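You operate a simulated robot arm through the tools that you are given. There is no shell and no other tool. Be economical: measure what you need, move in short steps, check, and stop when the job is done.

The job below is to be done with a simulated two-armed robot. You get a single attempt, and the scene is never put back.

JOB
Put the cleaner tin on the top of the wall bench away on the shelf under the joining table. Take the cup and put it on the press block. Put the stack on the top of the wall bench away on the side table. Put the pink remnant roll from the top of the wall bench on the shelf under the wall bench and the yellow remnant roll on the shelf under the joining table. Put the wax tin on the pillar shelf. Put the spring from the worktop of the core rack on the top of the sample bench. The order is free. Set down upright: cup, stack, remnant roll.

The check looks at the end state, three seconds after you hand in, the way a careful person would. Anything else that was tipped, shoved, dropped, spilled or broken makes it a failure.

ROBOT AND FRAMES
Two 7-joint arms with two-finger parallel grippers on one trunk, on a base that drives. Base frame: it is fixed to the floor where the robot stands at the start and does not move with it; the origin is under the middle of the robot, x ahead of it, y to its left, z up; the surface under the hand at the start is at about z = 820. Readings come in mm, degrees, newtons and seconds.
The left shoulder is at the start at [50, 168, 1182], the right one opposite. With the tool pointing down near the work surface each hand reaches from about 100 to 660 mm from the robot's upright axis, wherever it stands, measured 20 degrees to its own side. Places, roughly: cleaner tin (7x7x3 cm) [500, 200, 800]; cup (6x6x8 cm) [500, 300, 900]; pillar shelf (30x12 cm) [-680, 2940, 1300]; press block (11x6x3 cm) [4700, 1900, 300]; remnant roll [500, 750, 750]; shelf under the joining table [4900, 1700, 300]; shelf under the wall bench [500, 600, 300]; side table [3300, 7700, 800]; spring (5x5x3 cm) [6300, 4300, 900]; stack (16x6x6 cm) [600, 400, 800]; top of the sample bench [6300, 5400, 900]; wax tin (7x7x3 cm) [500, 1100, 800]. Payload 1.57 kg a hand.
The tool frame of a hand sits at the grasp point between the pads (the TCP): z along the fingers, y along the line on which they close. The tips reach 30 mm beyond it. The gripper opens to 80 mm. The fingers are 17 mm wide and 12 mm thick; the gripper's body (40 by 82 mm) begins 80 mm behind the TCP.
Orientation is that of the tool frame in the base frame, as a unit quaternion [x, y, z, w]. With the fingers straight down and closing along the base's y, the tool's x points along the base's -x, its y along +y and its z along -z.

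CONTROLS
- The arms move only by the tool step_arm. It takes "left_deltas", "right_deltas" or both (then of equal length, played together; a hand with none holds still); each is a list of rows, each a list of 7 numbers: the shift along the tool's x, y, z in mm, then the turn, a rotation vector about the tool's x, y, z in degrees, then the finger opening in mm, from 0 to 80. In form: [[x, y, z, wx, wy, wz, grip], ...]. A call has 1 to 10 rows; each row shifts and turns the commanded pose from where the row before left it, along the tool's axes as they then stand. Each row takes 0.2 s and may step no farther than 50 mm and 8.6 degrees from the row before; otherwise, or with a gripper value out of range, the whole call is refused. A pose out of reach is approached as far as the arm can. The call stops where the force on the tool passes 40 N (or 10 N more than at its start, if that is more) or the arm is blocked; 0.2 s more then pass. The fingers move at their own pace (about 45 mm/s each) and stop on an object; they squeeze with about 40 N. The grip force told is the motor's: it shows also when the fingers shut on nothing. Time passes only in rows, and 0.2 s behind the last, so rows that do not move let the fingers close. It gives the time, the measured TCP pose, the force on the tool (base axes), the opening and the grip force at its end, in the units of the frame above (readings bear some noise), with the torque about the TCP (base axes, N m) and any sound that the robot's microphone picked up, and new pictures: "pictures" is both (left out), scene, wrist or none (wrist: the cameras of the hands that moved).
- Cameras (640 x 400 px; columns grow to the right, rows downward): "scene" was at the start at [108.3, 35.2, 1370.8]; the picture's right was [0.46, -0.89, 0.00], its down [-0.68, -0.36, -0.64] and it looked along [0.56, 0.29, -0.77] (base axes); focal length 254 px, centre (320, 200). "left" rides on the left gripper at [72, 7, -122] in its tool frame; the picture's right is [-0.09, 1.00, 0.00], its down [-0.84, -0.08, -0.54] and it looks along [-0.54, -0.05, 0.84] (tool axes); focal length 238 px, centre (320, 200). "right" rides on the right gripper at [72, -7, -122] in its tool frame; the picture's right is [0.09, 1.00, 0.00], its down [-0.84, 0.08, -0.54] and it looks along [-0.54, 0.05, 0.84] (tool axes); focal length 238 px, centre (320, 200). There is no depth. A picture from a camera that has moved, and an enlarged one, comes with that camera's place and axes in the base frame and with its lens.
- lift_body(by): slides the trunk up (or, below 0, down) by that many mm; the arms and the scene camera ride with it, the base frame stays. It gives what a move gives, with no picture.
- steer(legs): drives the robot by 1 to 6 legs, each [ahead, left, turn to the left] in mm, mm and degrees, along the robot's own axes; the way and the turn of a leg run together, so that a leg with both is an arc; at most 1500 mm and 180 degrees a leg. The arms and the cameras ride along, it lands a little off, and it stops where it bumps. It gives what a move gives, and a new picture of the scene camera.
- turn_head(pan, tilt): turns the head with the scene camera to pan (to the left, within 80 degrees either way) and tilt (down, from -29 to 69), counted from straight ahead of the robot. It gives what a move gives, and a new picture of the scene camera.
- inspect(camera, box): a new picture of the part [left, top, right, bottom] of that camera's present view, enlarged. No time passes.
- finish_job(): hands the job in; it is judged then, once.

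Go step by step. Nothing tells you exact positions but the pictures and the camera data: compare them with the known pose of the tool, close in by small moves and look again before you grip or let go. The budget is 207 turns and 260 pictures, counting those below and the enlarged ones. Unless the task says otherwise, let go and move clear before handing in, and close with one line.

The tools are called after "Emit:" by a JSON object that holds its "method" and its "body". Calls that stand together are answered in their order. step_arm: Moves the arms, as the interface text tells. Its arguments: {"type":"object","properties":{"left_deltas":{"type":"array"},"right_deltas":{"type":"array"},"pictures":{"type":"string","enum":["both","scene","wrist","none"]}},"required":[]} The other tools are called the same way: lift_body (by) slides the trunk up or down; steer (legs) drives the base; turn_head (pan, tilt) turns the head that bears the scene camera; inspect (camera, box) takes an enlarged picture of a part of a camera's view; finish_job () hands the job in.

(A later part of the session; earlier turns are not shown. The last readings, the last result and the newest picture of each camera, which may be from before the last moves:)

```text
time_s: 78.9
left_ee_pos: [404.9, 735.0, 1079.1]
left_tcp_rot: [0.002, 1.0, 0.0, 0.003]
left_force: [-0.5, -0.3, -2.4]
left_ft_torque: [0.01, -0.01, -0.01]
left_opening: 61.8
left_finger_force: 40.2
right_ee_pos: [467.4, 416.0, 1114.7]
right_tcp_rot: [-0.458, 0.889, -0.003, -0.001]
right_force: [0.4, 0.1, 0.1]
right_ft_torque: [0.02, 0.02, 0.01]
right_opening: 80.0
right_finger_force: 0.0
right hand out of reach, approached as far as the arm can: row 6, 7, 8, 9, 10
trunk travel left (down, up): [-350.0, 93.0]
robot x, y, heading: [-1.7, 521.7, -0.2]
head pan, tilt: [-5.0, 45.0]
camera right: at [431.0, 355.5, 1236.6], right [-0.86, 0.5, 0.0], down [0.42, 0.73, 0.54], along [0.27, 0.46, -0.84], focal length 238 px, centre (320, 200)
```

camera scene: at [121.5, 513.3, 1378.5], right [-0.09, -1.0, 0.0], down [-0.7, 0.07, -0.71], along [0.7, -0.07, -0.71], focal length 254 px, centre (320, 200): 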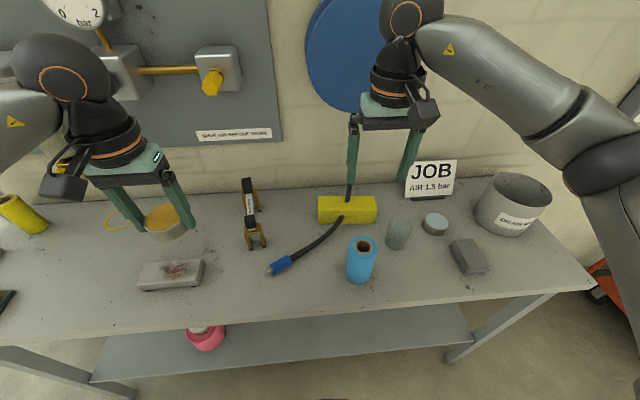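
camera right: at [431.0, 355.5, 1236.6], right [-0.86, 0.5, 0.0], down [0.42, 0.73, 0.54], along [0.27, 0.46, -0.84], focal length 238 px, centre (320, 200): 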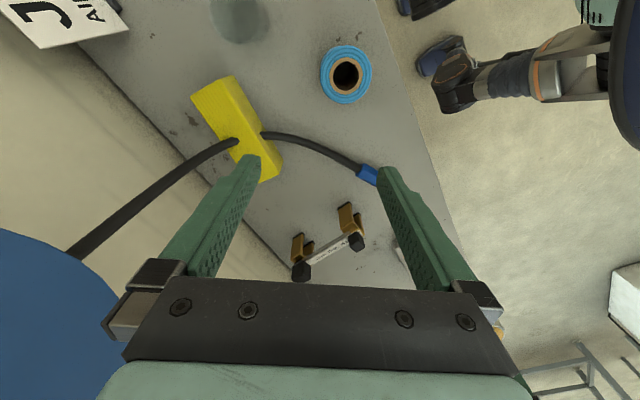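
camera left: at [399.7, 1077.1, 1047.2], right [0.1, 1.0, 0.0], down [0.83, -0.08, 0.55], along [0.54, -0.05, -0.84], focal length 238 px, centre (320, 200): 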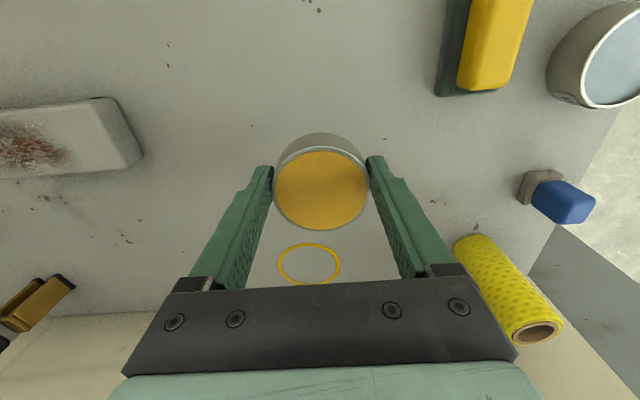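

The wrist can't turn that way. I'll turn it the other way, where the camera ends up clear of the rising hose.

Emit:
{"method": "step_arm", "body": {"right_deltas": [[0, 0, 0, 0, 0, 8.5, 80], [0, 0, 0, 0, 0, 8.5, 80], [0, 0, 0, 0, 0, 8.5, 80], [0, 0, 0, 0, 0, 8.5, 80], [0, 0, 0, 0, 0, 8.5, 80], [0, 0, 0, 0, 0, 8.5, 80], [0, 0, 0, 0, 0, 8.5, 80], [0, 0, 0, 0, 0, 8.5, 80], [0, 0, 0, 0, 0, 8.5, 80], [0, 0, 0, 0, 0, 8.5, 80]], "pictures": "none"}}

Emit:
{"method": "step_arm", "body": {"right_deltas": [[0, 0, 0, 0, 0, 8.5, 80], [0, 0, 0, 0, 0, 8.5, 80], [0, 0, 0, 0, 0, 8.5, 80], [0, 0, 0, 0, 0, 8.5, 80], [0, 0, 0, 0, 0, 8.5, 80], [0, 0, 0, 0, 0, 8.5, 80], [0, 0, 0, 0, 0, 8.5, 80], [0, 0, 0, 0, 0, 8.5, 80]], "pictures": "wrist"}}

```text
time_s: 81.1
left_ee_pos: [405.8, 734.3, 1079.2]
left_tcp_rot: [0.002, 1.0, -0.001, 0.002]
left_force: [-0.2, 0.4, -1.6]
left_ft_torque: [0.03, -0.01, -0.02]
left_opening: 61.9
left_finger_force: 39.4
right_ee_pos: [467.5, 417.9, 1113.8]
right_tcp_rot: [0.264, 0.964, -0.002, 0.001]
right_force: [0.2, -0.8, 0.7]
right_ft_torque: [-0.02, 0.03, 0.03]
right_opening: 79.8
right_finger_force: 0.1
trunk travel left (down, up): [-350.0, 93.0]
robot x, y, heading: [3.6, 522.6, -0.1]
head pan, tilt: [-5.0, 45.0]
```

```text
time_s: 82.9
left_ee_pos: [406.7, 736.5, 1079.5]
left_tcp_rot: [0.003, 1.0, 0.0, 0.003]
left_force: [-0.3, 0.5, -2.4]
left_ft_torque: [-0.02, 0.07, -0.01]
left_opening: 61.8
left_finger_force: 40.2
right_ee_pos: [467.8, 417.8, 1113.3]
right_tcp_rot: [0.759, 0.651, -0.001, 0.003]
right_force: [-0.1, -0.2, -0.3]
right_ft_torque: [0.0, 0.0, -0.01]
right_opening: 80.2
right_finger_force: 0.0
trunk travel left (down, up): [-350.0, 93.0]
robot x, y, heading: [2.9, 521.1, -0.3]
head pan, tilt: [-5.0, 45.0]
camera right: at [472.1, 489.5, 1235.6], right [1.0, -0.06, 0.0], down [-0.05, -0.84, 0.55], along [-0.03, -0.54, -0.84], focal length 238 px, centre (320, 200)
```

right: 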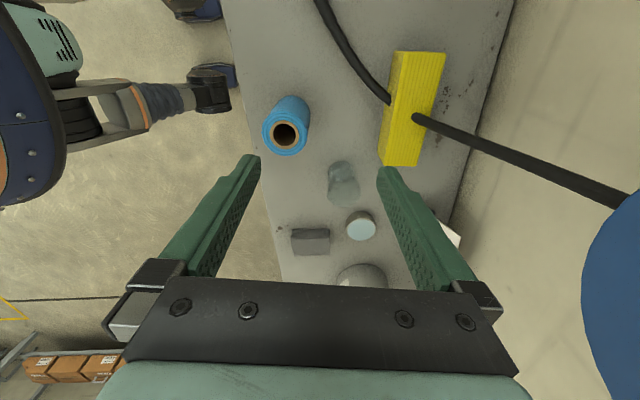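

I'll square the hand to the stack and bring it above the grip spot.

Emit:
{"method": "step_arm", "body": {"right_deltas": [[0, 0, 0, 0, 0, -5.4, 80], [-14, 33, 20, 0, 0, 0, 80], [-14, 33, 20, 0, 0, 0, 80], [-14, 33, 20, 0, 0, 0, 80], [-14, 34, 20, 0, 0, 0, 80]], "pictures": "both"}}

```text
time_s: 84.1
left_ee_pos: [405.0, 735.0, 1079.5]
left_tcp_rot: [0.003, 1.0, -0.001, 0.001]
left_force: [0.3, -0.4, -1.9]
left_ft_torque: [0.02, 0.01, -0.03]
left_opening: 61.6
left_finger_force: 39.6
right_ee_pos: [597.7, 352.7, 1032.9]
right_tcp_rot: [0.725, 0.689, -0.002, 0.001]
right_force: [0.2, -0.9, 0.1]
right_ft_torque: [0.01, -0.01, 0.02]
right_opening: 80.1
right_finger_force: 0.0
trunk travel left (down, up): [-350.0, 93.0]
robot x, y, heading: [-3.9, 519.4, -0.3]
head pan, tilt: [-5.0, 45.0]
camera scene: at [122.0, 513.6, 1378.4], right [-0.09, -1.0, 0.0], down [-0.7, 0.07, -0.71], along [0.7, -0.07, -0.71], focal length 254 px, centre (320, 200)
camera right: at [594.4, 426.8, 1155.5], right [1.0, 0.04, 0.0], down [0.03, -0.84, 0.55], along [0.02, -0.55, -0.84], focal length 238 px, centre (320, 200)
```

scene: 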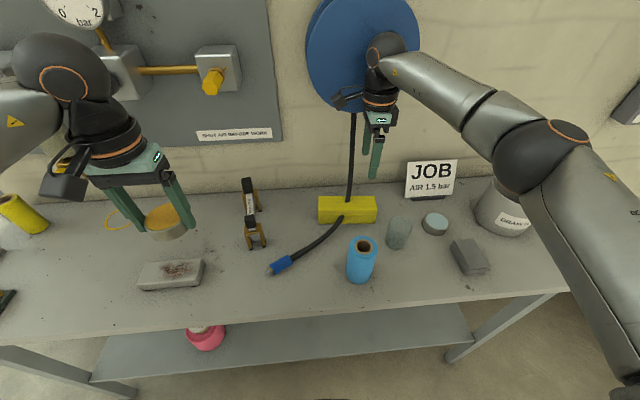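
right: 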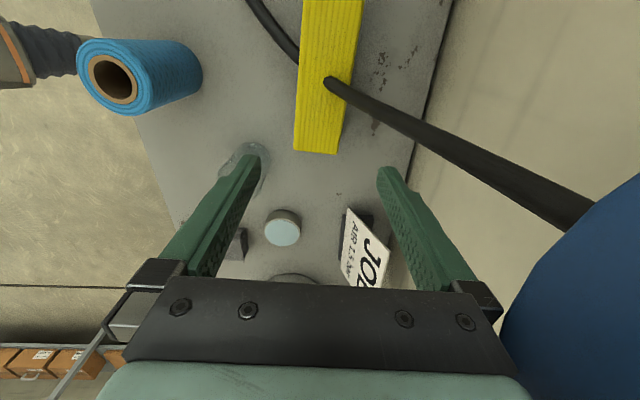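

Aligned with the stack; the grip spot is x ≈ 596. I'll descend to a bit above and check.

Emit:
{"method": "step_arm", "body": {"right_deltas": [[0, -2, 30, 0, 0, 1.5, 80], [0, 0, 30, 0, 0, 0, 80], [0, 0, 30, 0, 0, 0, 80], [0, 0, 20, 0, 0, 0, 80]], "pictures": "both"}}

Emit:
{"method": "inspect", "body": {"camera": "scene", "box": [270, 110, 470, 250]}}

```text
time_s: 85.1
left_ee_pos: [404.9, 735.2, 1080.0]
left_tcp_rot: [0.002, 1.0, -0.001, 0.003]
left_force: [-0.6, 0.1, -2.0]
left_ft_torque: [0.05, 0.04, -0.02]
left_opening: 61.4
left_finger_force: 40.1
right_ee_pos: [594.5, 353.4, 924.1]
right_tcp_rot: [0.735, 0.678, -0.002, 0.002]
right_force: [0.3, -1.3, -0.9]
right_ft_torque: [0.0, -0.01, -0.02]
right_opening: 80.0
right_finger_force: 0.0
trunk travel left (down, up): [-350.0, 93.0]
robot x, y, heading: [-2.5, 520.5, -0.4]
head pan, tilt: [-5.0, 45.0]
camera scene: at [121.6, 513.3, 1378.4], right [-0.09, -1.0, 0.0], down [-0.7, 0.07, -0.71], along [0.7, -0.07, -0.71], focal length 254 px, centre (320, 200)
camera right: at [594.5, 427.0, 1045.6], right [1.0, 0.01, 0.0], down [0.01, -0.84, 0.55], along [0.01, -0.55, -0.84], focal length 238 px, centre (320, 200)
```

scene: 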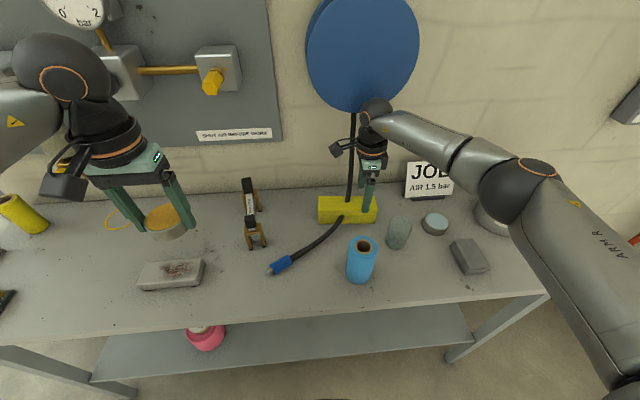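
right: 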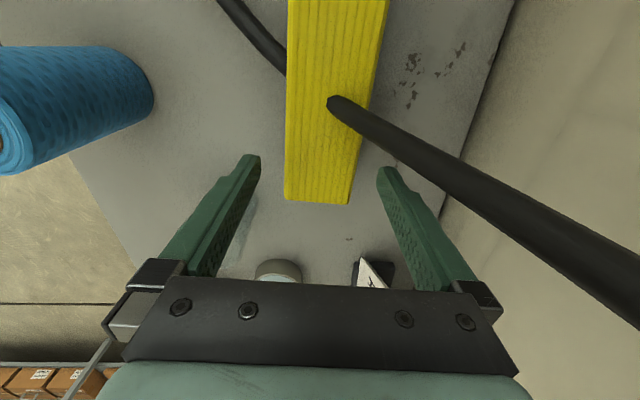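

```text
2.86 times, centred on (370, 180) of scene
camera zoom: at [121.6, 513.3, 1378.4], right [-0.09, -1.0, 0.0], down [-0.7, 0.07, -0.71], along [0.7, -0.07, -0.71], focal length 727 px, centre (177, 257)
```

zoom: 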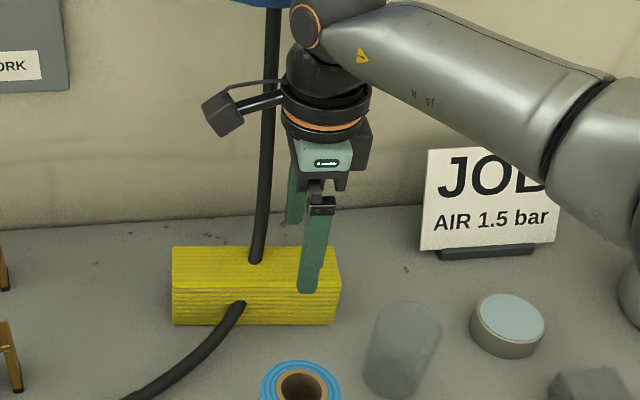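

Centred on the stack to about 2 mm. I'll descend the rest and close.

Emit:
{"method": "step_arm", "body": {"right_deltas": [[0, 2, 20, 0, 0, 1, 80], [0, 0, 20, 0, 0, 0, 80], [0, 0, 19, 0, 0, 0, 80], [0, 0, 0, 0, 0, 0, 30], [0, 0, 0, 0, 0, 0, 30], [0, 0, 0, 0, 0, 0, 30], [0, 0, 0, 0, 0, 0, 30]], "pictures": "wrist"}}

```text
time_s: 86.7
left_ee_pos: [406.8, 735.8, 1078.8]
left_tcp_rot: [0.002, 1.0, -0.001, 0.002]
left_force: [0.2, 0.2, -2.5]
left_ft_torque: [0.0, 0.01, -0.01]
left_opening: 61.7
left_finger_force: 39.9
right_ee_pos: [597.9, 353.9, 864.9]
right_tcp_rot: [0.741, 0.672, -0.002, 0.002]
right_force: [0.6, 0.2, -0.3]
right_ft_torque: [-0.01, 0.03, 0.0]
right_opening: 55.4
right_finger_force: 36.8
trunk travel left (down, up): [-350.0, 93.0]
robot x, y, heading: [0.4, 521.2, -0.2]
head pan, tilt: [-5.0, 45.0]
camera right: at [598.6, 426.2, 986.2], right [1.0, -0.01, 0.0], down [0.0, -0.84, 0.55], along [0.0, -0.55, -0.84], focal length 238 px, centre (320, 200)
```

right: 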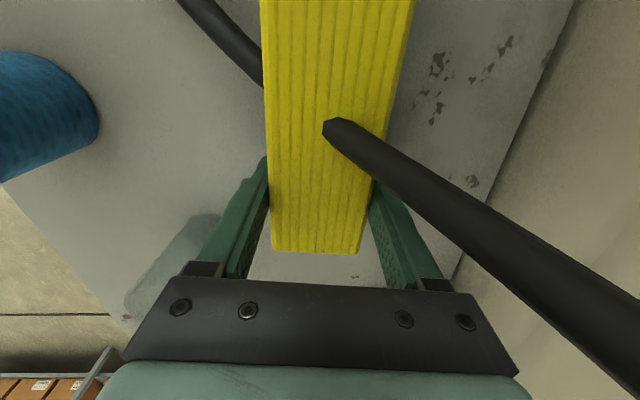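

Gripped at 55 mm. I'll lift in small steps and watch for any pull from the hose.

Emit:
{"method": "step_arm", "body": {"right_deltas": [[0, 0, -2, 0, 0, 0, 30], [0, 0, -3, 0, 0, 0, 30], [0, 0, -5, 0, 0, 0, 30], [0, 0, -5, 0, 0, 0, 30]], "pictures": "wrist"}}

Emit:
{"method": "inspect", "body": {"camera": "scene", "box": [260, 140, 460, 280]}}

```text
time_s: 87.7
left_ee_pos: [405.5, 735.1, 1078.7]
left_tcp_rot: [0.003, 1.0, 0.0, 0.003]
left_force: [-0.2, -0.4, -3.5]
left_ft_torque: [0.03, -0.01, 0.0]
left_opening: 62.1
left_finger_force: 40.1
right_ee_pos: [596.6, 352.6, 880.7]
right_tcp_rot: [0.741, 0.671, -0.001, 0.001]
right_force: [0.1, 0.8, -0.5]
right_ft_torque: [0.01, -0.02, 0.0]
right_opening: 55.3
right_finger_force: 39.7
trunk travel left (down, up): [-350.0, 93.0]
robot x, y, heading: [-0.9, 523.8, -0.3]
head pan, tilt: [-5.0, 45.0]
camera right: at [597.4, 425.5, 1002.0], right [1.0, -0.01, 0.0], down [-0.01, -0.84, 0.55], along [0.0, -0.55, -0.84], focal length 238 px, centre (320, 200)
```

right: 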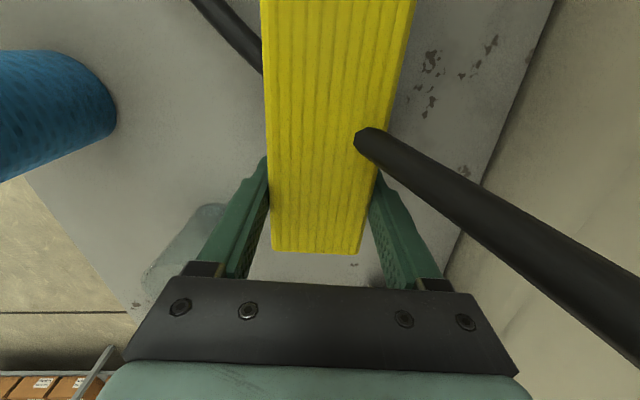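

```text
2.86 times, centred on (360, 210) of scene
camera zoom: at [121.6, 513.3, 1378.4], right [-0.09, -1.0, 0.0], down [-0.7, 0.07, -0.71], along [0.7, -0.07, -0.71], focal length 727 px, centre (206, 171)
```

zoom: 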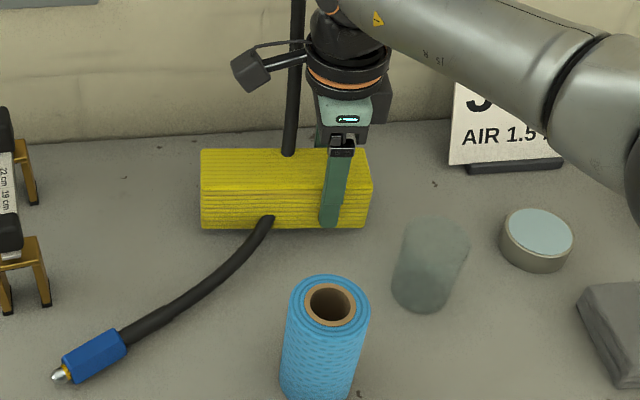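

The stack rises freely and the hose stays still. I'll lift clear of everything.

Emit:
{"method": "step_arm", "body": {"right_deltas": [[0, 0, -8, 0, 0, 0, 30], [0, 0, -15, 0, 0, 0, 30], [0, 0, -20, 0, 0, 0, 30], [0, 0, -25, 0, 0, 0, 30], [0, 0, -25, 0, 0, 0, 30], [0, 0, -25, 0, 0, 0, 30], [0, 0, -20, 0, 0, 0, 30], [0, 0, -10, 0, 0, 0, 30]], "pictures": "both"}}

```text
time_s: 89.5
left_ee_pos: [404.7, 734.9, 1080.5]
left_tcp_rot: [0.002, 1.0, -0.001, 0.003]
left_force: [0.4, -0.1, -3.2]
left_ft_torque: [-0.02, 0.02, -0.01]
left_opening: 61.7
left_finger_force: 39.7
right_ee_pos: [597.0, 352.2, 1028.4]
right_tcp_rot: [0.741, 0.672, -0.001, 0.002]
right_force: [0.0, 0.4, -0.2]
right_ft_torque: [-0.06, 0.0, -0.02]
right_opening: 55.4
right_finger_force: 40.1
trunk travel left (down, up): [-350.0, 93.0]
robot x, y, heading: [0.0, 521.6, -0.1]
head pan, tilt: [-5.0, 45.0]
camera scene: at [121.6, 513.4, 1378.4], right [-0.09, -1.0, 0.0], down [-0.7, 0.07, -0.71], along [0.7, -0.07, -0.71], focal length 254 px, centre (320, 200)
camera right: at [597.1, 425.9, 1150.1], right [1.0, 0.0, 0.0], down [0.0, -0.84, 0.55], along [0.0, -0.55, -0.84], focal length 238 px, centre (320, 200)
```

scene: 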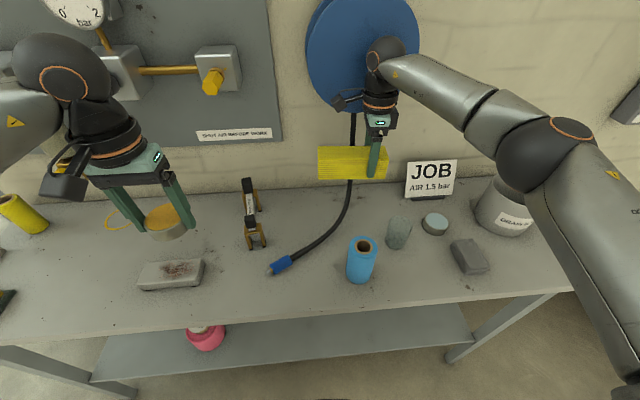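
right: 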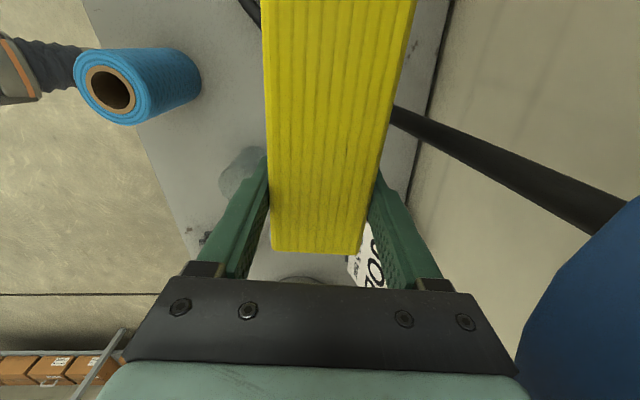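

The stack is safely held. I'll draw the hand in, reverse, turn left and drive towards the pillar.

Emit:
{"method": "step_arm", "body": {"right_deltas": [[0, -30, 0, 0, 0, 0, 30], [0, -40, 0, 0, 0, 0, 30], [0, -40, 0, 0, 0, 0, 30], [0, -40, 0, 0, 0, 0, 30], [0, -30, 0, 0, 0, 0, 30]], "pictures": "none"}}

Emit:
{"method": "steer", "body": {"legs": [[-300, 0, 0], [0, 0, 90], [1400, 0, 0]]}}

Emit:
{"method": "turn_head", "body": {"pan": 45, "tilt": 10}}

```text
time_s: 90.7
left_ee_pos: [404.9, 734.2, 1079.3]
left_tcp_rot: [0.002, 1.0, -0.001, 0.003]
left_force: [0.3, -0.7, -2.0]
left_ft_torque: [0.0, 0.01, -0.02]
left_opening: 61.7
left_finger_force: 39.6
right_ee_pos: [416.6, 370.0, 1030.2]
right_tcp_rot: [0.742, 0.671, -0.001, 0.002]
right_force: [-0.9, -0.1, -1.4]
right_ft_torque: [-0.04, -0.02, 0.0]
right_opening: 55.5
right_finger_force: 40.3
trunk travel left (down, up): [-350.0, 93.0]
robot x, y, heading: [4.1, 521.8, -0.4]
head pan, tilt: [-5.0, 45.0]
```

```text
time_s: 103.0
left_ee_pos: [-543.9, 2275.9, 1078.5]
left_tcp_rot: [0.717, -0.697, -0.002, -0.002]
left_force: [0.1, 0.5, -1.9]
left_ft_torque: [-0.05, -0.01, 0.03]
left_opening: 61.2
left_finger_force: 39.9
right_ee_pos: [-180.2, 2300.9, 1027.9]
right_tcp_rot: [0.031, 1.0, 0.0, 0.003]
right_force: [0.0, -0.5, -1.3]
right_ft_torque: [0.0, -0.03, 0.0]
right_opening: 55.1
right_finger_force: 40.5
trunk travel left (down, up): [-350.0, 93.0]
robot x, y, heading: [-314.0, 1877.5, 91.8]
head pan, tilt: [-5.0, 45.0]
camera scene: at [-312.1, 1998.9, 1378.4], right [1.0, -0.06, 0.0], down [-0.04, -0.71, -0.71], along [0.04, 0.71, -0.71], focal length 254 px, centre (320, 200)
```

scene: 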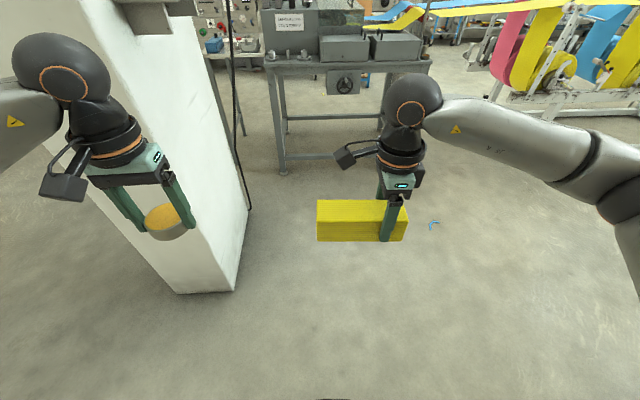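

```text
time_s: 104.1
left_ee_pos: [-542.6, 2275.3, 1079.4]
left_tcp_rot: [0.716, -0.698, -0.001, -0.003]
left_force: [-0.4, 0.2, -1.3]
left_ft_torque: [0.0, -0.05, 0.01]
left_opening: 61.3
left_finger_force: 40.0
right_ee_pos: [-180.3, 2300.2, 1029.6]
right_tcp_rot: [0.033, 0.999, 0.001, 0.003]
right_force: [-0.3, 0.8, -0.4]
right_ft_torque: [0.0, -0.05, 0.0]
right_opening: 55.2
right_finger_force: 39.7
trunk travel left (down, up): [-350.0, 93.0]
robot x, y, heading: [-314.7, 1875.7, 91.8]
head pan, tilt: [45.0, 10.0]
camera scene: at [-384.5, 1981.5, 1433.3], right [0.69, 0.73, 0.0], down [0.13, -0.12, -0.98], along [-0.71, 0.68, -0.17], focal length 254 px, centre (320, 200)
```

scene: 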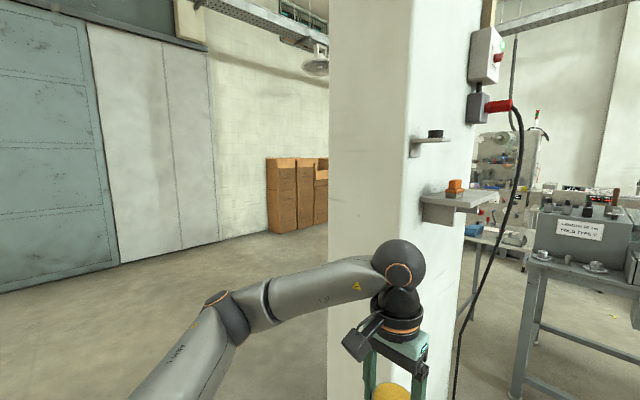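

Two small shelves jut from the pillar's +x face. I'll zoom in.

Emit:
{"method": "inspect", "body": {"camera": "scene", "box": [380, 90, 540, 260]}}

```text
2.35 times, centred on (460, 175) of scene
camera zoom: at [-384.5, 1981.5, 1433.3], right [0.69, 0.73, 0.0], down [0.13, -0.12, -0.98], along [-0.71, 0.68, -0.17], focal length 599 px, centre (-9, 259)
```

zoom: 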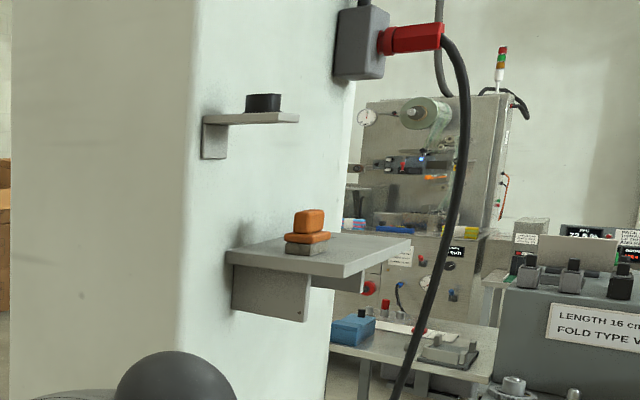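

The lower 30×12 cm shelf (z ≈ 1300, x −750…−610, y 2795…3125) has an orange stamp near y 2900, so the free part is around y 3020. I'll tuck the stack in, raise the trunk and the tin, and come round to face the pillar.

Emit:
{"method": "step_arm", "body": {"right_deltas": [[0, -40, 0, 0, 0, 0, 30], [0, -40, 0, 0, 0, 0, 30], [0, -40, 0, 0, 0, 0, 30], [0, -30, 0, 0, 0, 0, 30], [0, 0, 0, 0, 0, 0, 30]], "left_deltas": [[0, 0, -40, 0, 0, 0, 30], [0, 0, -45, 0, 0, 0, 30], [0, 0, -45, 0, 0, 0, 30], [0, 0, -45, 0, 0, 0, 30], [0, 0, -40, 0, 0, 0, 30]], "pictures": "none"}}

Emit:
{"method": "lift_body", "body": {"by": 90}}

Emit:
{"method": "steer", "body": {"legs": [[620, -180, 0], [0, 0, 88]]}}

```text
time_s: 105.3
left_ee_pos: [-543.3, 2276.1, 1294.3]
left_tcp_rot: [0.717, -0.697, -0.001, -0.003]
left_force: [-0.1, 0.7, -2.0]
left_ft_torque: [-0.02, 0.02, -0.02]
left_opening: 61.5
left_finger_force: 40.3
right_ee_pos: [-187.1, 2149.8, 1028.7]
right_tcp_rot: [0.032, 0.999, 0.002, 0.001]
right_force: [-0.7, -1.2, -0.5]
right_ft_torque: [-0.01, -0.01, 0.0]
right_opening: 55.2
right_finger_force: 40.1
trunk travel left (down, up): [-350.0, 93.0]
robot x, y, heading: [-316.8, 1879.1, 91.5]
head pan, tilt: [45.0, 10.0]
```

```text
time_s: 106.6
left_ee_pos: [-543.7, 2277.8, 1383.4]
left_tcp_rot: [0.717, -0.697, 0.0, -0.002]
left_force: [0.1, 0.6, -2.3]
left_ft_torque: [-0.04, 0.01, 0.07]
left_opening: 61.4
left_finger_force: 40.3
right_ee_pos: [-188.2, 2150.6, 1119.8]
right_tcp_rot: [0.032, 0.999, 0.0, 0.003]
right_force: [-1.1, 1.0, -0.9]
right_ft_torque: [-0.01, -0.04, 0.01]
right_opening: 55.0
right_finger_force: 40.2
trunk travel left (down, up): [-440.0, 3.0]
robot x, y, heading: [-316.4, 1879.7, 91.4]
head pan, tilt: [45.0, 10.0]
```

```text
time_s: 114.0
left_ee_pos: [-563.1, 2305.4, 1382.8]
left_tcp_rot: [1.0, -0.006, -0.003, -0.001]
left_force: [0.5, 0.0, -3.3]
left_ft_torque: [0.0, -0.02, 0.06]
left_opening: 61.2
left_finger_force: 40.8
right_ee_pos: [-421.7, 2656.2, 1119.7]
right_tcp_rot: [-0.669, 0.744, 0.002, 0.001]
right_force: [0.2, -0.1, -0.1]
right_ft_torque: [0.06, -0.03, -0.02]
right_opening: 55.0
right_finger_force: 40.2
trunk travel left (down, up): [-440.0, 3.0]
robot x, y, heading: [-153.7, 2516.4, 179.4]
head pan, tilt: [45.0, 10.0]
camera scene: at [-261.5, 2451.5, 1523.4], right [-0.7, 0.72, 0.0], down [0.12, 0.12, -0.98], along [-0.71, -0.69, -0.17], focal length 254 px, centre (320, 200)
```

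scene: 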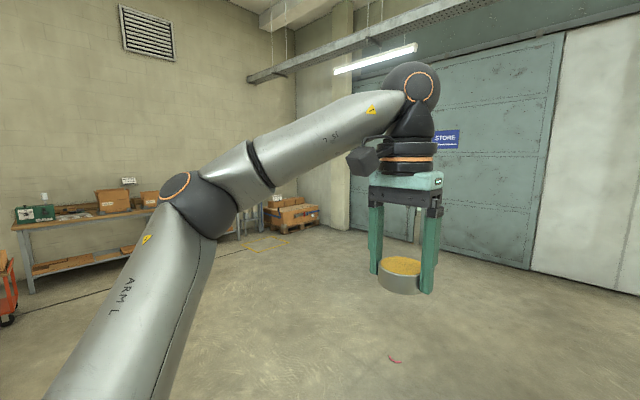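

Facing −x now. I'll look right at the pillar shelf.

Emit:
{"method": "turn_head", "body": {"pan": -35, "tilt": 15}}

Emit:
{"method": "inspect", "body": {"camera": "scene", "box": [200, 150, 440, 300]}}

```text
time_s: 115.5
left_ee_pos: [-563.9, 2305.8, 1384.3]
left_tcp_rot: [1.0, -0.008, -0.003, 0.0]
left_force: [0.5, 0.2, -2.0]
left_ft_torque: [-0.04, -0.05, -0.01]
left_opening: 61.4
left_finger_force: 40.4
right_ee_pos: [-423.7, 2655.2, 1119.1]
right_tcp_rot: [-0.669, 0.743, 0.002, 0.001]
right_force: [0.7, -0.1, -0.9]
right_ft_torque: [0.02, -0.02, -0.02]
right_opening: 55.3
right_finger_force: 39.8
trunk travel left (down, up): [-440.0, 3.0]
robot x, y, heading: [-156.0, 2512.3, 179.4]
head pan, tilt: [-35.0, 15.0]
camera scene: at [-270.6, 2571.0, 1515.3], right [0.58, 0.81, 0.0], down [0.21, -0.15, -0.97], along [-0.78, 0.56, -0.26], focal length 254 px, centre (320, 200)
```

scene: 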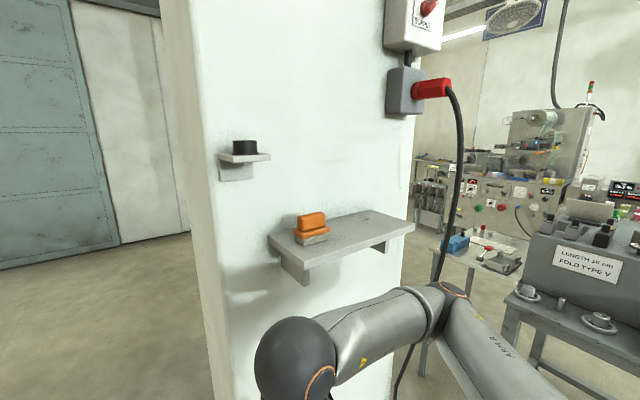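

```text
2.67 times, centred on (320, 225) of scene
camera zoom: at [-270.6, 2571.0, 1515.3], right [0.58, 0.81, 0.0], down [0.21, -0.15, -0.97], along [-0.78, 0.56, -0.26], focal length 679 px, centre (320, 133)
```

zoom: 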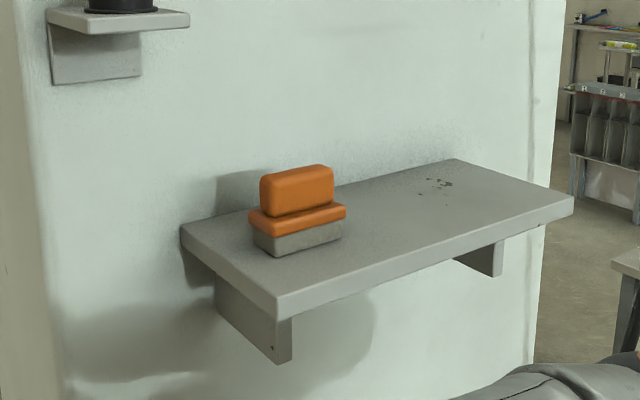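

The shelf spans x −742…−602, y 2777…3086 at z 1301; the stamp sits at y 2800–2870. I'll aim the tin at [−665, 2985] and strafe along first.

Emit:
{"method": "steer", "body": {"legs": [[0, -660, 0]]}}

Emit:
{"method": "turn_head", "body": {"pan": 20, "tilt": 25}}

Emit:
{"method": "inspect", "body": {"camera": "left", "box": [0, 0, 640, 400]}}

```text
time_s: 121.7
left_ee_pos: [-552.3, 2967.8, 1384.1]
left_tcp_rot: [1.0, -0.013, -0.003, -0.001]
left_force: [-0.4, 0.6, -2.1]
left_ft_torque: [-0.03, -0.05, 0.02]
left_opening: 61.4
left_finger_force: 39.6
right_ee_pos: [-407.8, 3316.5, 1118.4]
right_tcp_rot: [-0.664, 0.748, 0.002, 0.001]
right_force: [0.2, 0.3, -1.0]
right_ft_torque: [0.05, 0.02, 0.0]
right_opening: 55.4
right_finger_force: 39.5
trunk travel left (down, up): [-440.0, 3.0]
robot x, y, heading: [-141.6, 3172.8, 178.4]
head pan, tilt: [-35.0, 15.0]
camera scene: at [-256.2, 3229.6, 1515.2], right [0.6, 0.8, 0.0], down [0.21, -0.15, -0.97], along [-0.78, 0.58, -0.26], focal length 254 px, centre (320, 200)
```

scene: 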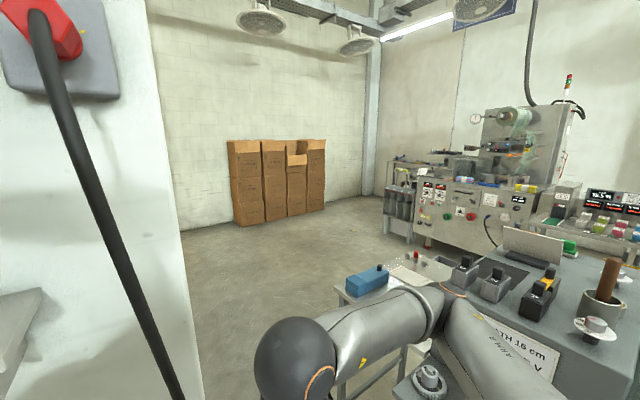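

```text
time_s: 122.9
left_ee_pos: [-553.6, 2968.0, 1383.2]
left_tcp_rot: [1.0, -0.013, -0.002, -0.001]
left_force: [1.4, -0.8, -2.1]
left_ft_torque: [0.05, -0.01, 0.0]
left_opening: 61.7
left_finger_force: 40.4
right_ee_pos: [-406.5, 3315.8, 1118.0]
right_tcp_rot: [-0.664, 0.748, 0.003, 0.002]
right_force: [-0.1, -0.2, -1.0]
right_ft_torque: [0.06, 0.03, -0.03]
right_opening: 55.5
right_finger_force: 40.0
trunk travel left (down, up): [-440.0, 3.0]
robot x, y, heading: [-142.7, 3174.8, 178.5]
head pan, tilt: [20.0, 25.0]
camera scene: at [-268.5, 3144.8, 1499.0], right [-0.32, 0.95, 0.0], down [0.4, 0.13, -0.91], along [-0.86, -0.29, -0.42], focal length 254 px, centre (320, 200)
```

scene: 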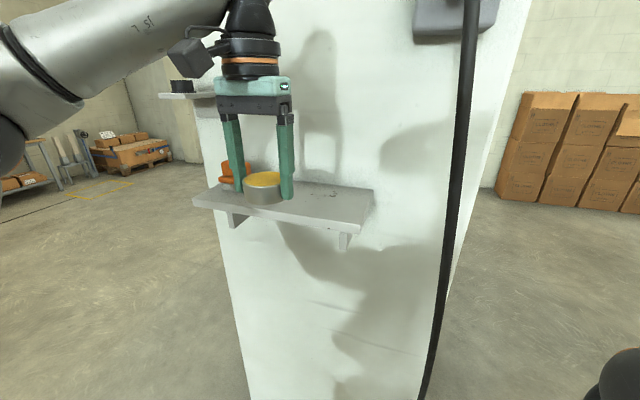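

```text
1.00 times, centred on (320, 200) of left (not enlarged: the box is as wide or as high as the picture)
camera zoom: at [-481.1, 2957.9, 1505.3], right [-0.12, -0.99, 0.0], down [-0.83, 0.1, 0.55], along [-0.54, 0.07, -0.84], focal length 238 px, centre (320, 200)
```

zoom: 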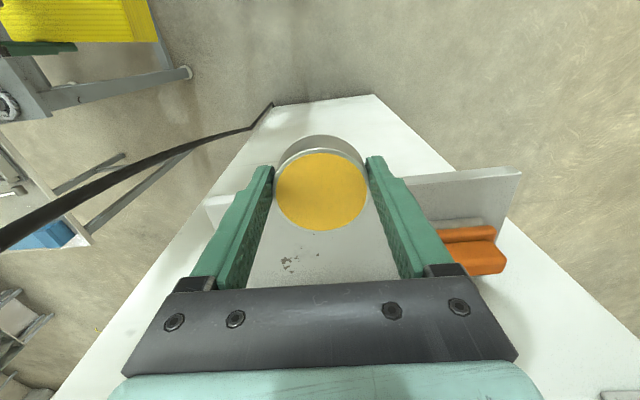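

The tin hangs above the shelf edge. I'll move it in over the free part, then part-way down.

Emit:
{"method": "step_arm", "body": {"left_deltas": [[-30, -6, 0, 0, 0, 0, 30], [-40, -7, 0, 0, 0, 0, 30], [-44, -6, 0, 0, 0, 0, 30], [0, 0, 15, 0, 0, 0, 30], [0, 0, 15, 0, 0, 0, 30], [0, 0, 0, 0, 0, 0, 30]], "pictures": "both"}}

Emit:
{"method": "inspect", "body": {"camera": "scene", "box": [180, 120, 400, 260]}}

```text
time_s: 124.3
left_ee_pos: [-666.2, 2990.3, 1354.6]
left_tcp_rot: [1.0, -0.013, -0.003, -0.001]
left_force: [0.9, -0.2, -1.0]
left_ft_torque: [0.01, 0.01, -0.02]
left_opening: 61.0
left_finger_force: 40.4
right_ee_pos: [-406.0, 3314.9, 1119.1]
right_tcp_rot: [-0.664, 0.748, 0.003, 0.001]
right_force: [-0.3, -0.3, -1.6]
right_ft_torque: [0.03, 0.0, 0.01]
right_opening: 55.4
right_finger_force: 39.6
trunk travel left (down, up): [-440.0, 3.0]
robot x, y, heading: [-141.3, 3169.9, 178.4]
head pan, tilt: [20.0, 25.0]
camera scene: at [-268.2, 3144.5, 1499.1], right [-0.32, 0.95, 0.0], down [0.4, 0.13, -0.91], along [-0.86, -0.29, -0.42], focal length 254 px, centre (320, 200)
camera left: at [-594.2, 2980.0, 1476.3], right [-0.12, -0.99, 0.0], down [-0.83, 0.1, 0.55], along [-0.54, 0.07, -0.84], focal length 238 px, centre (320, 200)
```

scene: 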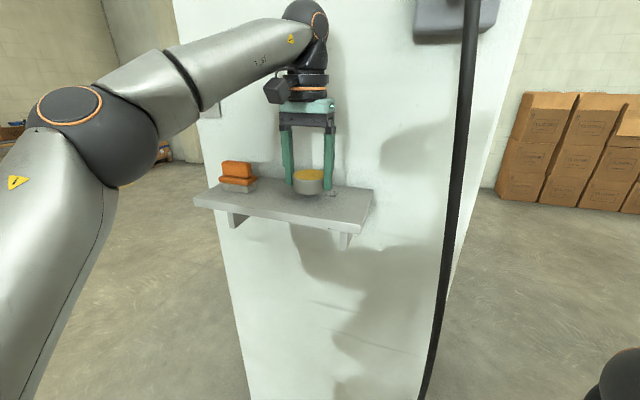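
left: 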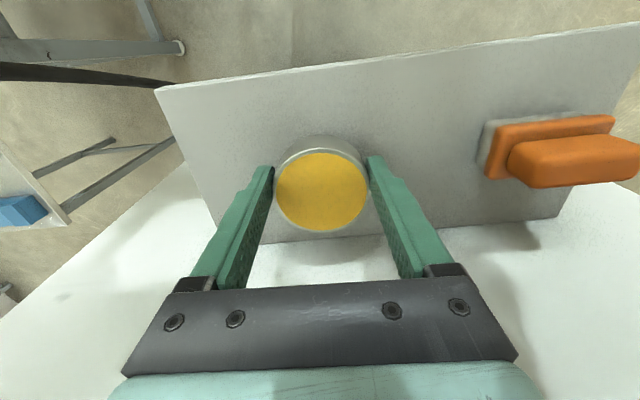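

```text
2.86 times, centred on (290, 190) of scene
camera zoom: at [-268.2, 3144.5, 1499.1], right [-0.32, 0.95, 0.0], down [0.4, 0.13, -0.91], along [-0.86, -0.29, -0.42], focal length 727 px, centre (406, 229)
```

zoom: 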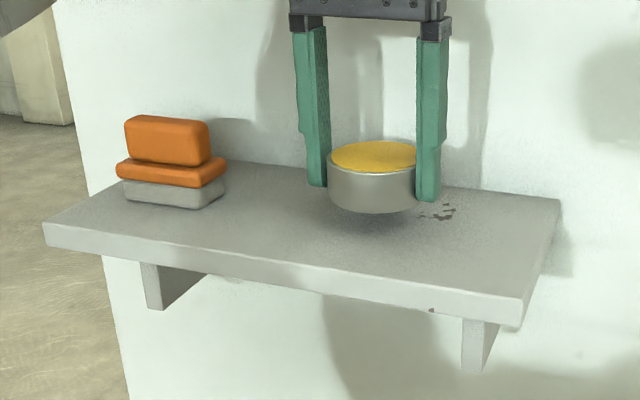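

Good position. I'll lower gently until it touches.

Emit:
{"method": "step_arm", "body": {"left_deltas": [[0, 0, 8, 0, 0, 0, 30], [0, 0, 5, 0, 0, 0, 30], [0, 0, 3, 0, 0, 0, 30], [0, 0, 2, 0, 0, 0, 30], [0, 0, 0, 0, 0, 0, 30]], "pictures": "none"}}

Emit:
{"method": "step_arm", "body": {"left_deltas": [[0, 0, 2, 0, 0, 0, 30], [0, 0, 1, 0, 0, 0, 30], [0, 0, 0, 0, 0, 0, 30]], "pictures": "none"}}

Emit:
{"method": "inspect", "body": {"camera": "scene", "box": [180, 120, 400, 260]}}

```text
time_s: 125.5
left_ee_pos: [-665.3, 2989.8, 1335.4]
left_tcp_rot: [1.0, -0.013, -0.002, 0.0]
left_force: [0.4, -0.2, -3.2]
left_ft_torque: [0.0, -0.02, 0.01]
left_opening: 61.5
left_finger_force: 40.0
right_ee_pos: [-406.8, 3316.6, 1118.4]
right_tcp_rot: [-0.664, 0.748, 0.001, 0.002]
right_force: [0.3, 0.6, -0.6]
right_ft_torque: [0.04, 0.01, 0.0]
right_opening: 55.4
right_finger_force: 40.0
trunk travel left (down, up): [-440.0, 3.0]
robot x, y, heading: [-140.9, 3174.4, 178.4]
head pan, tilt: [20.0, 25.0]
```

```text
time_s: 126.3
left_ee_pos: [-665.7, 2990.3, 1334.0]
left_tcp_rot: [1.0, -0.013, -0.003, -0.001]
left_force: [-0.5, 0.4, 4.3]
left_ft_torque: [-0.13, 0.25, 0.04]
left_opening: 61.1
left_finger_force: 40.3
right_ee_pos: [-405.8, 3317.1, 1119.0]
right_tcp_rot: [-0.664, 0.748, 0.002, 0.001]
right_force: [0.3, -0.5, -0.5]
right_ft_torque: [0.06, -0.01, -0.01]
right_opening: 55.1
right_finger_force: 40.2
trunk travel left (down, up): [-440.0, 3.0]
robot x, y, heading: [-139.6, 3174.4, 178.6]
head pan, tilt: [20.0, 25.0]
```

```text
2.86 times, centred on (290, 190) of scene
camera zoom: at [-268.0, 3144.9, 1499.2], right [-0.32, 0.95, 0.0], down [0.4, 0.13, -0.91], along [-0.86, -0.29, -0.42], focal length 727 px, centre (406, 229)
```

zoom: 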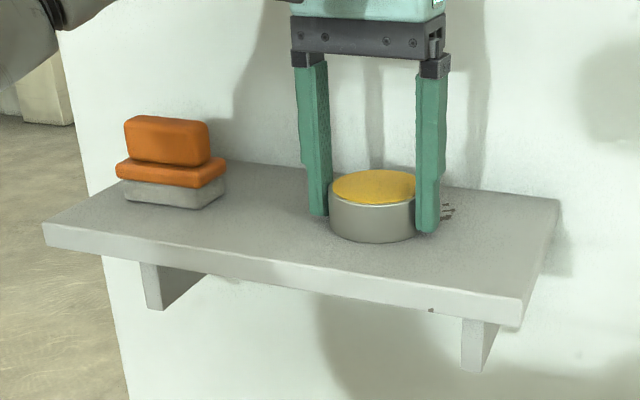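

It touches (force turned upward). I'll open, rise straight up and draw back.

Emit:
{"method": "step_arm", "body": {"left_deltas": [[0, 0, 0, 0, 0, 0, 70], [0, 0, 0, 0, 0, 0, 78], [0, 0, 0, 0, 0, 0, 78], [0, 0, -20, 0, 0, 0, 78], [0, 0, -30, 0, 0, 0, 78], [0, 0, -30, 0, 0, 0, 78], [40, 0, 0, 0, 0, 0, 78], [45, 0, 0, 0, 0, 0, 78], [45, 0, 0, 0, 0, 0, 78], [45, 0, 0, 0, 0, 0, 78]], "pictures": "scene"}}

Emit:
{"method": "inspect", "body": {"camera": "scene", "box": [180, 120, 400, 260]}}

```text
time_s: 128.5
left_ee_pos: [-484.0, 2979.7, 1399.5]
left_tcp_rot: [1.0, -0.013, -0.003, 0.0]
left_force: [-0.1, 0.5, 0.4]
left_ft_torque: [0.0, 0.02, 0.03]
left_opening: 78.1
left_finger_force: 0.0
left hand out of reach, approached as far as the arm can: row 6
right_ee_pos: [-406.1, 3316.0, 1118.5]
right_tcp_rot: [-0.664, 0.748, 0.001, 0.001]
right_force: [0.4, 0.5, -0.4]
right_ft_torque: [0.03, -0.01, -0.01]
right_opening: 55.3
right_finger_force: 39.5
trunk travel left (down, up): [-440.0, 3.0]
robot x, y, heading: [-144.3, 3175.5, 178.6]
head pan, tilt: [20.0, 25.0]
camera scene: at [-266.9, 3144.9, 1499.2], right [-0.32, 0.95, 0.0], down [0.4, 0.13, -0.91], along [-0.86, -0.29, -0.42], focal length 254 px, centre (320, 200)
```

scene: 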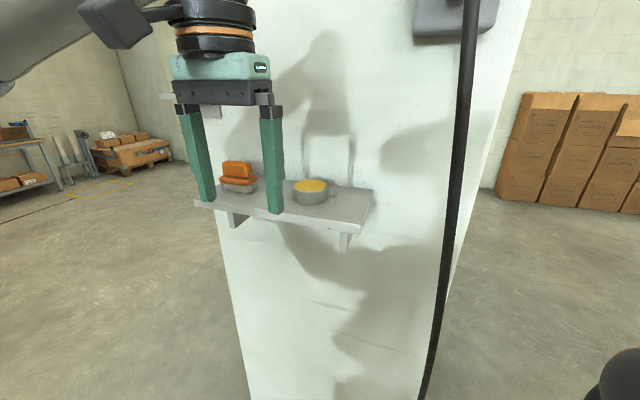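

```text
2.86 times, centred on (290, 190) of scene
camera zoom: at [-266.9, 3144.9, 1499.2], right [-0.32, 0.95, 0.0], down [0.4, 0.13, -0.91], along [-0.86, -0.29, -0.42], focal length 727 px, centre (406, 229)
```

zoom: 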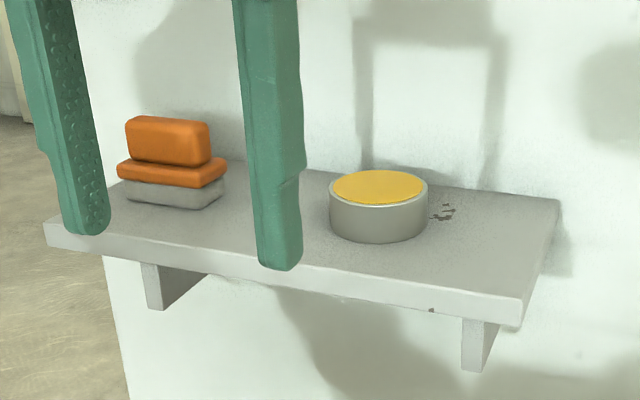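

The wax tin stands on the pillar shelf. I'll back away, lower the left hand and look for a way to the side table.

Emit:
{"method": "steer", "body": {"legs": [[-600, 0, 0], [0, 0, -120]]}}

Emit:
{"method": "step_arm", "body": {"left_deltas": [[0, 0, 45, 0, 0, 0, 80], [0, 0, 45, 0, 0, 0, 80], [0, 0, 45, 0, 0, 0, 80], [0, 0, 45, 0, 0, 0, 80], [0, 0, 45, 0, 0, 0, 80]], "pictures": "none"}}

Emit:
{"method": "turn_head", "body": {"pan": 15, "tilt": 10}}

Emit:
{"method": "turn_head", "body": {"pan": -55, "tilt": 10}}

```text
time_s: 136.8
left_ee_pos: [448.6, 3550.6, 1399.8]
left_tcp_rot: [-0.488, 0.873, 0.0, 0.003]
left_force: [0.1, 0.3, -0.4]
left_ft_torque: [-0.01, 0.0, -0.02]
left_opening: 78.0
left_finger_force: 0.0
right_ee_pos: [700.9, 3312.6, 1118.3]
right_tcp_rot: [0.316, 0.949, 0.0, 0.003]
right_force: [-0.7, 0.2, -1.4]
right_ft_torque: [-0.02, -0.04, 0.03]
right_opening: 55.1
right_finger_force: 39.8
trunk travel left (down, up): [-440.0, 3.0]
robot x, y, heading: [443.7, 3154.5, 58.5]
head pan, tilt: [20.0, 25.0]
camera scene: at [484.5, 3279.2, 1499.0], right [0.98, -0.2, 0.0], down [-0.09, -0.41, -0.91], along [0.18, 0.89, -0.42], focal length 254 px, centre (320, 200)
```

scene: 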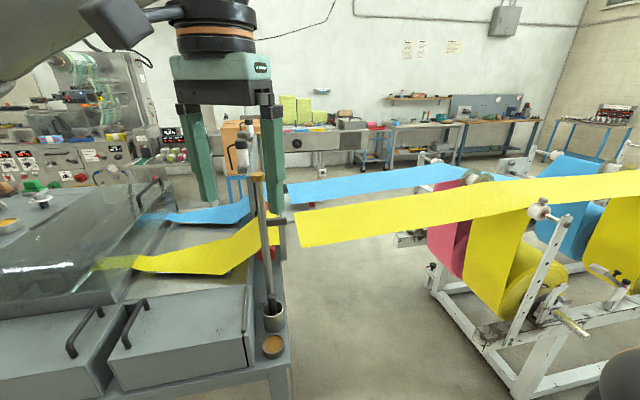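

```text
time_s: 138.1
left_ee_pos: [450.1, 3554.6, 1173.4]
left_tcp_rot: [-0.489, 0.872, 0.0, 0.003]
left_force: [-0.9, 0.6, 0.4]
left_ft_torque: [0.0, 0.01, -0.01]
left_opening: 79.9
left_finger_force: 0.2
right_ee_pos: [702.3, 3313.6, 1119.8]
right_tcp_rot: [0.317, 0.948, -0.001, 0.003]
right_force: [0.6, -0.3, -1.1]
right_ft_torque: [-0.04, -0.01, 0.0]
right_opening: 55.2
right_finger_force: 40.8
trunk travel left (down, up): [-440.0, 3.0]
robot x, y, heading: [442.2, 3154.0, 58.6]
head pan, tilt: [20.0, 25.0]
```

```text
time_s: 138.8
left_ee_pos: [450.5, 3553.8, 1174.1]
left_tcp_rot: [-0.489, 0.872, 0.0, 0.003]
left_force: [1.4, 0.1, 0.4]
left_ft_torque: [-0.02, -0.01, 0.02]
left_opening: 79.7
left_finger_force: 0.1
right_ee_pos: [701.3, 3312.8, 1118.3]
right_tcp_rot: [0.316, 0.949, 0.001, 0.003]
right_force: [-0.4, -0.2, -0.6]
right_ft_torque: [-0.04, -0.04, 0.0]
right_opening: 55.5
right_finger_force: 39.9
trunk travel left (down, up): [-440.0, 3.0]
robot x, y, heading: [445.2, 3154.9, 58.6]
head pan, tilt: [15.0, 10.0]
camera scene: at [492.4, 3278.1, 1523.3], right [0.96, -0.29, 0.0], down [-0.05, -0.17, -0.98], along [0.28, 0.94, -0.17], focal length 254 px, centre (320, 200)
```

scene: 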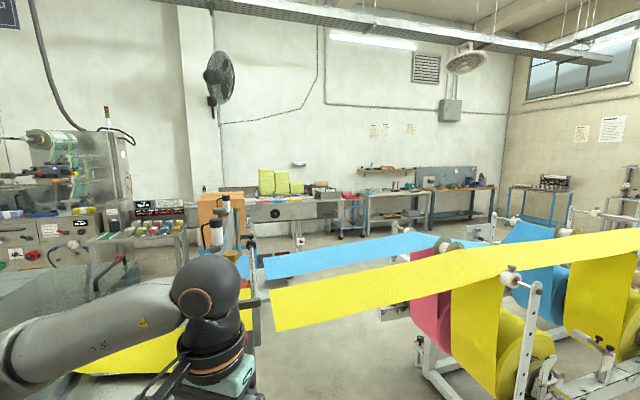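

```text
time_s: 140.2
left_ee_pos: [449.3, 3553.4, 1174.6]
left_tcp_rot: [-0.488, 0.873, 0.001, 0.003]
left_force: [0.5, -0.4, 0.9]
left_ft_torque: [-0.04, -0.01, -0.02]
left_opening: 79.9
left_finger_force: 0.1
right_ee_pos: [701.1, 3313.9, 1118.8]
right_tcp_rot: [0.316, 0.949, 0.0, 0.003]
right_force: [-0.1, 0.4, -0.4]
right_ft_torque: [-0.04, -0.04, 0.02]
right_opening: 55.6
right_finger_force: 39.6
trunk travel left (down, up): [-440.0, 3.0]
robot x, y, heading: [441.8, 3152.5, 58.6]
head pan, tilt: [-55.0, 10.0]
camera scene: at [558.7, 3194.5, 1523.4], right [0.06, -1.0, 0.0], down [-0.17, -0.01, -0.98], along [0.98, 0.06, -0.17], focal length 254 px, centre (320, 200)
```

scene: 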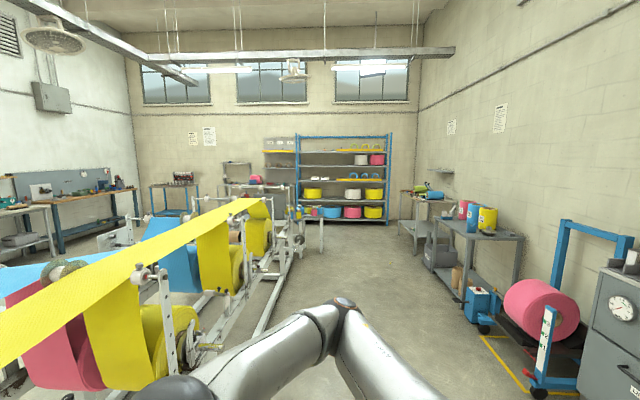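

The webs block the direct way; the aisle to the right is open. Since the left hand is free, I'll first fetch the yellow roll from the near end of the wall bench to bring it to the joining table on the way.

Emit:
{"method": "steer", "body": {"legs": [[0, 0, -58.6], [-560, 0, 0], [0, -1400, 0], [0, -620, 0]]}}

Emit:
{"method": "turn_head", "body": {"pan": 25, "tilt": 40}}

```text
time_s: 163.7
left_ee_pos: [210.9, 1318.4, 1174.0]
left_tcp_rot: [0.02, 1.0, -0.001, 0.004]
left_force: [-0.4, -0.1, -0.8]
left_ft_torque: [0.0, -0.01, 0.01]
left_opening: 80.0
left_finger_force: 0.1
right_ee_pos: [124.7, 981.7, 1117.9]
right_tcp_rot: [0.752, 0.659, 0.0, 0.002]
right_force: [-0.3, 0.1, -0.5]
right_ft_torque: [-0.03, 0.03, 0.0]
right_opening: 55.2
right_finger_force: 40.0
trunk travel left (down, up): [-440.0, 3.0]
robot x, y, heading: [-140.5, 1131.8, -2.5]
head pan, tilt: [-55.0, 10.0]
camera scene: at [-49.1, 1048.6, 1523.4], right [-0.84, -0.54, 0.0], down [-0.09, 0.15, -0.98], along [0.53, -0.83, -0.17], focal length 254 px, centre (320, 200)
```

scene: 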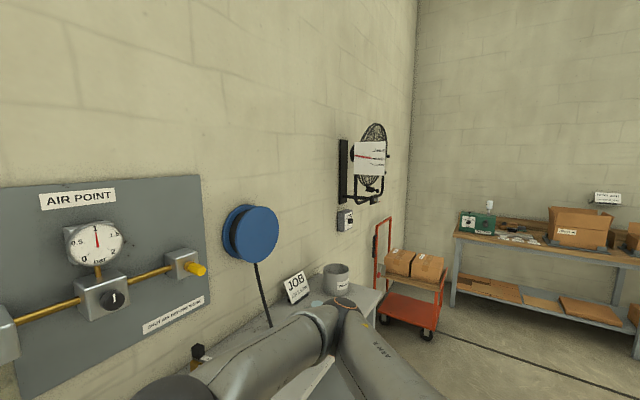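

```text
time_s: 165.2
left_ee_pos: [211.2, 1318.5, 1174.4]
left_tcp_rot: [0.02, 1.0, 0.0, 0.001]
left_force: [-0.1, -0.2, 2.1]
left_ft_torque: [-0.03, 0.01, 0.0]
left_opening: 79.9
left_finger_force: 0.0
right_ee_pos: [122.6, 982.1, 1118.0]
right_tcp_rot: [0.753, 0.658, -0.002, 0.003]
right_force: [0.4, -0.4, -0.9]
right_ft_torque: [-0.02, -0.04, 0.03]
right_opening: 55.2
right_finger_force: 40.2
trunk travel left (down, up): [-440.0, 3.0]
robot x, y, heading: [-139.6, 1129.3, -2.6]
head pan, tilt: [25.0, 40.0]
camera scene: at [-20.8, 1159.7, 1475.7], right [0.39, -0.92, 0.0], down [-0.59, -0.25, -0.77], along [0.71, 0.29, -0.64], focal length 254 px, centre (320, 200)
```

scene: 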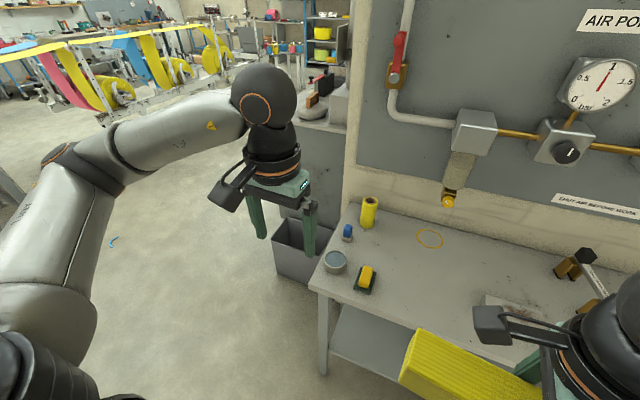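

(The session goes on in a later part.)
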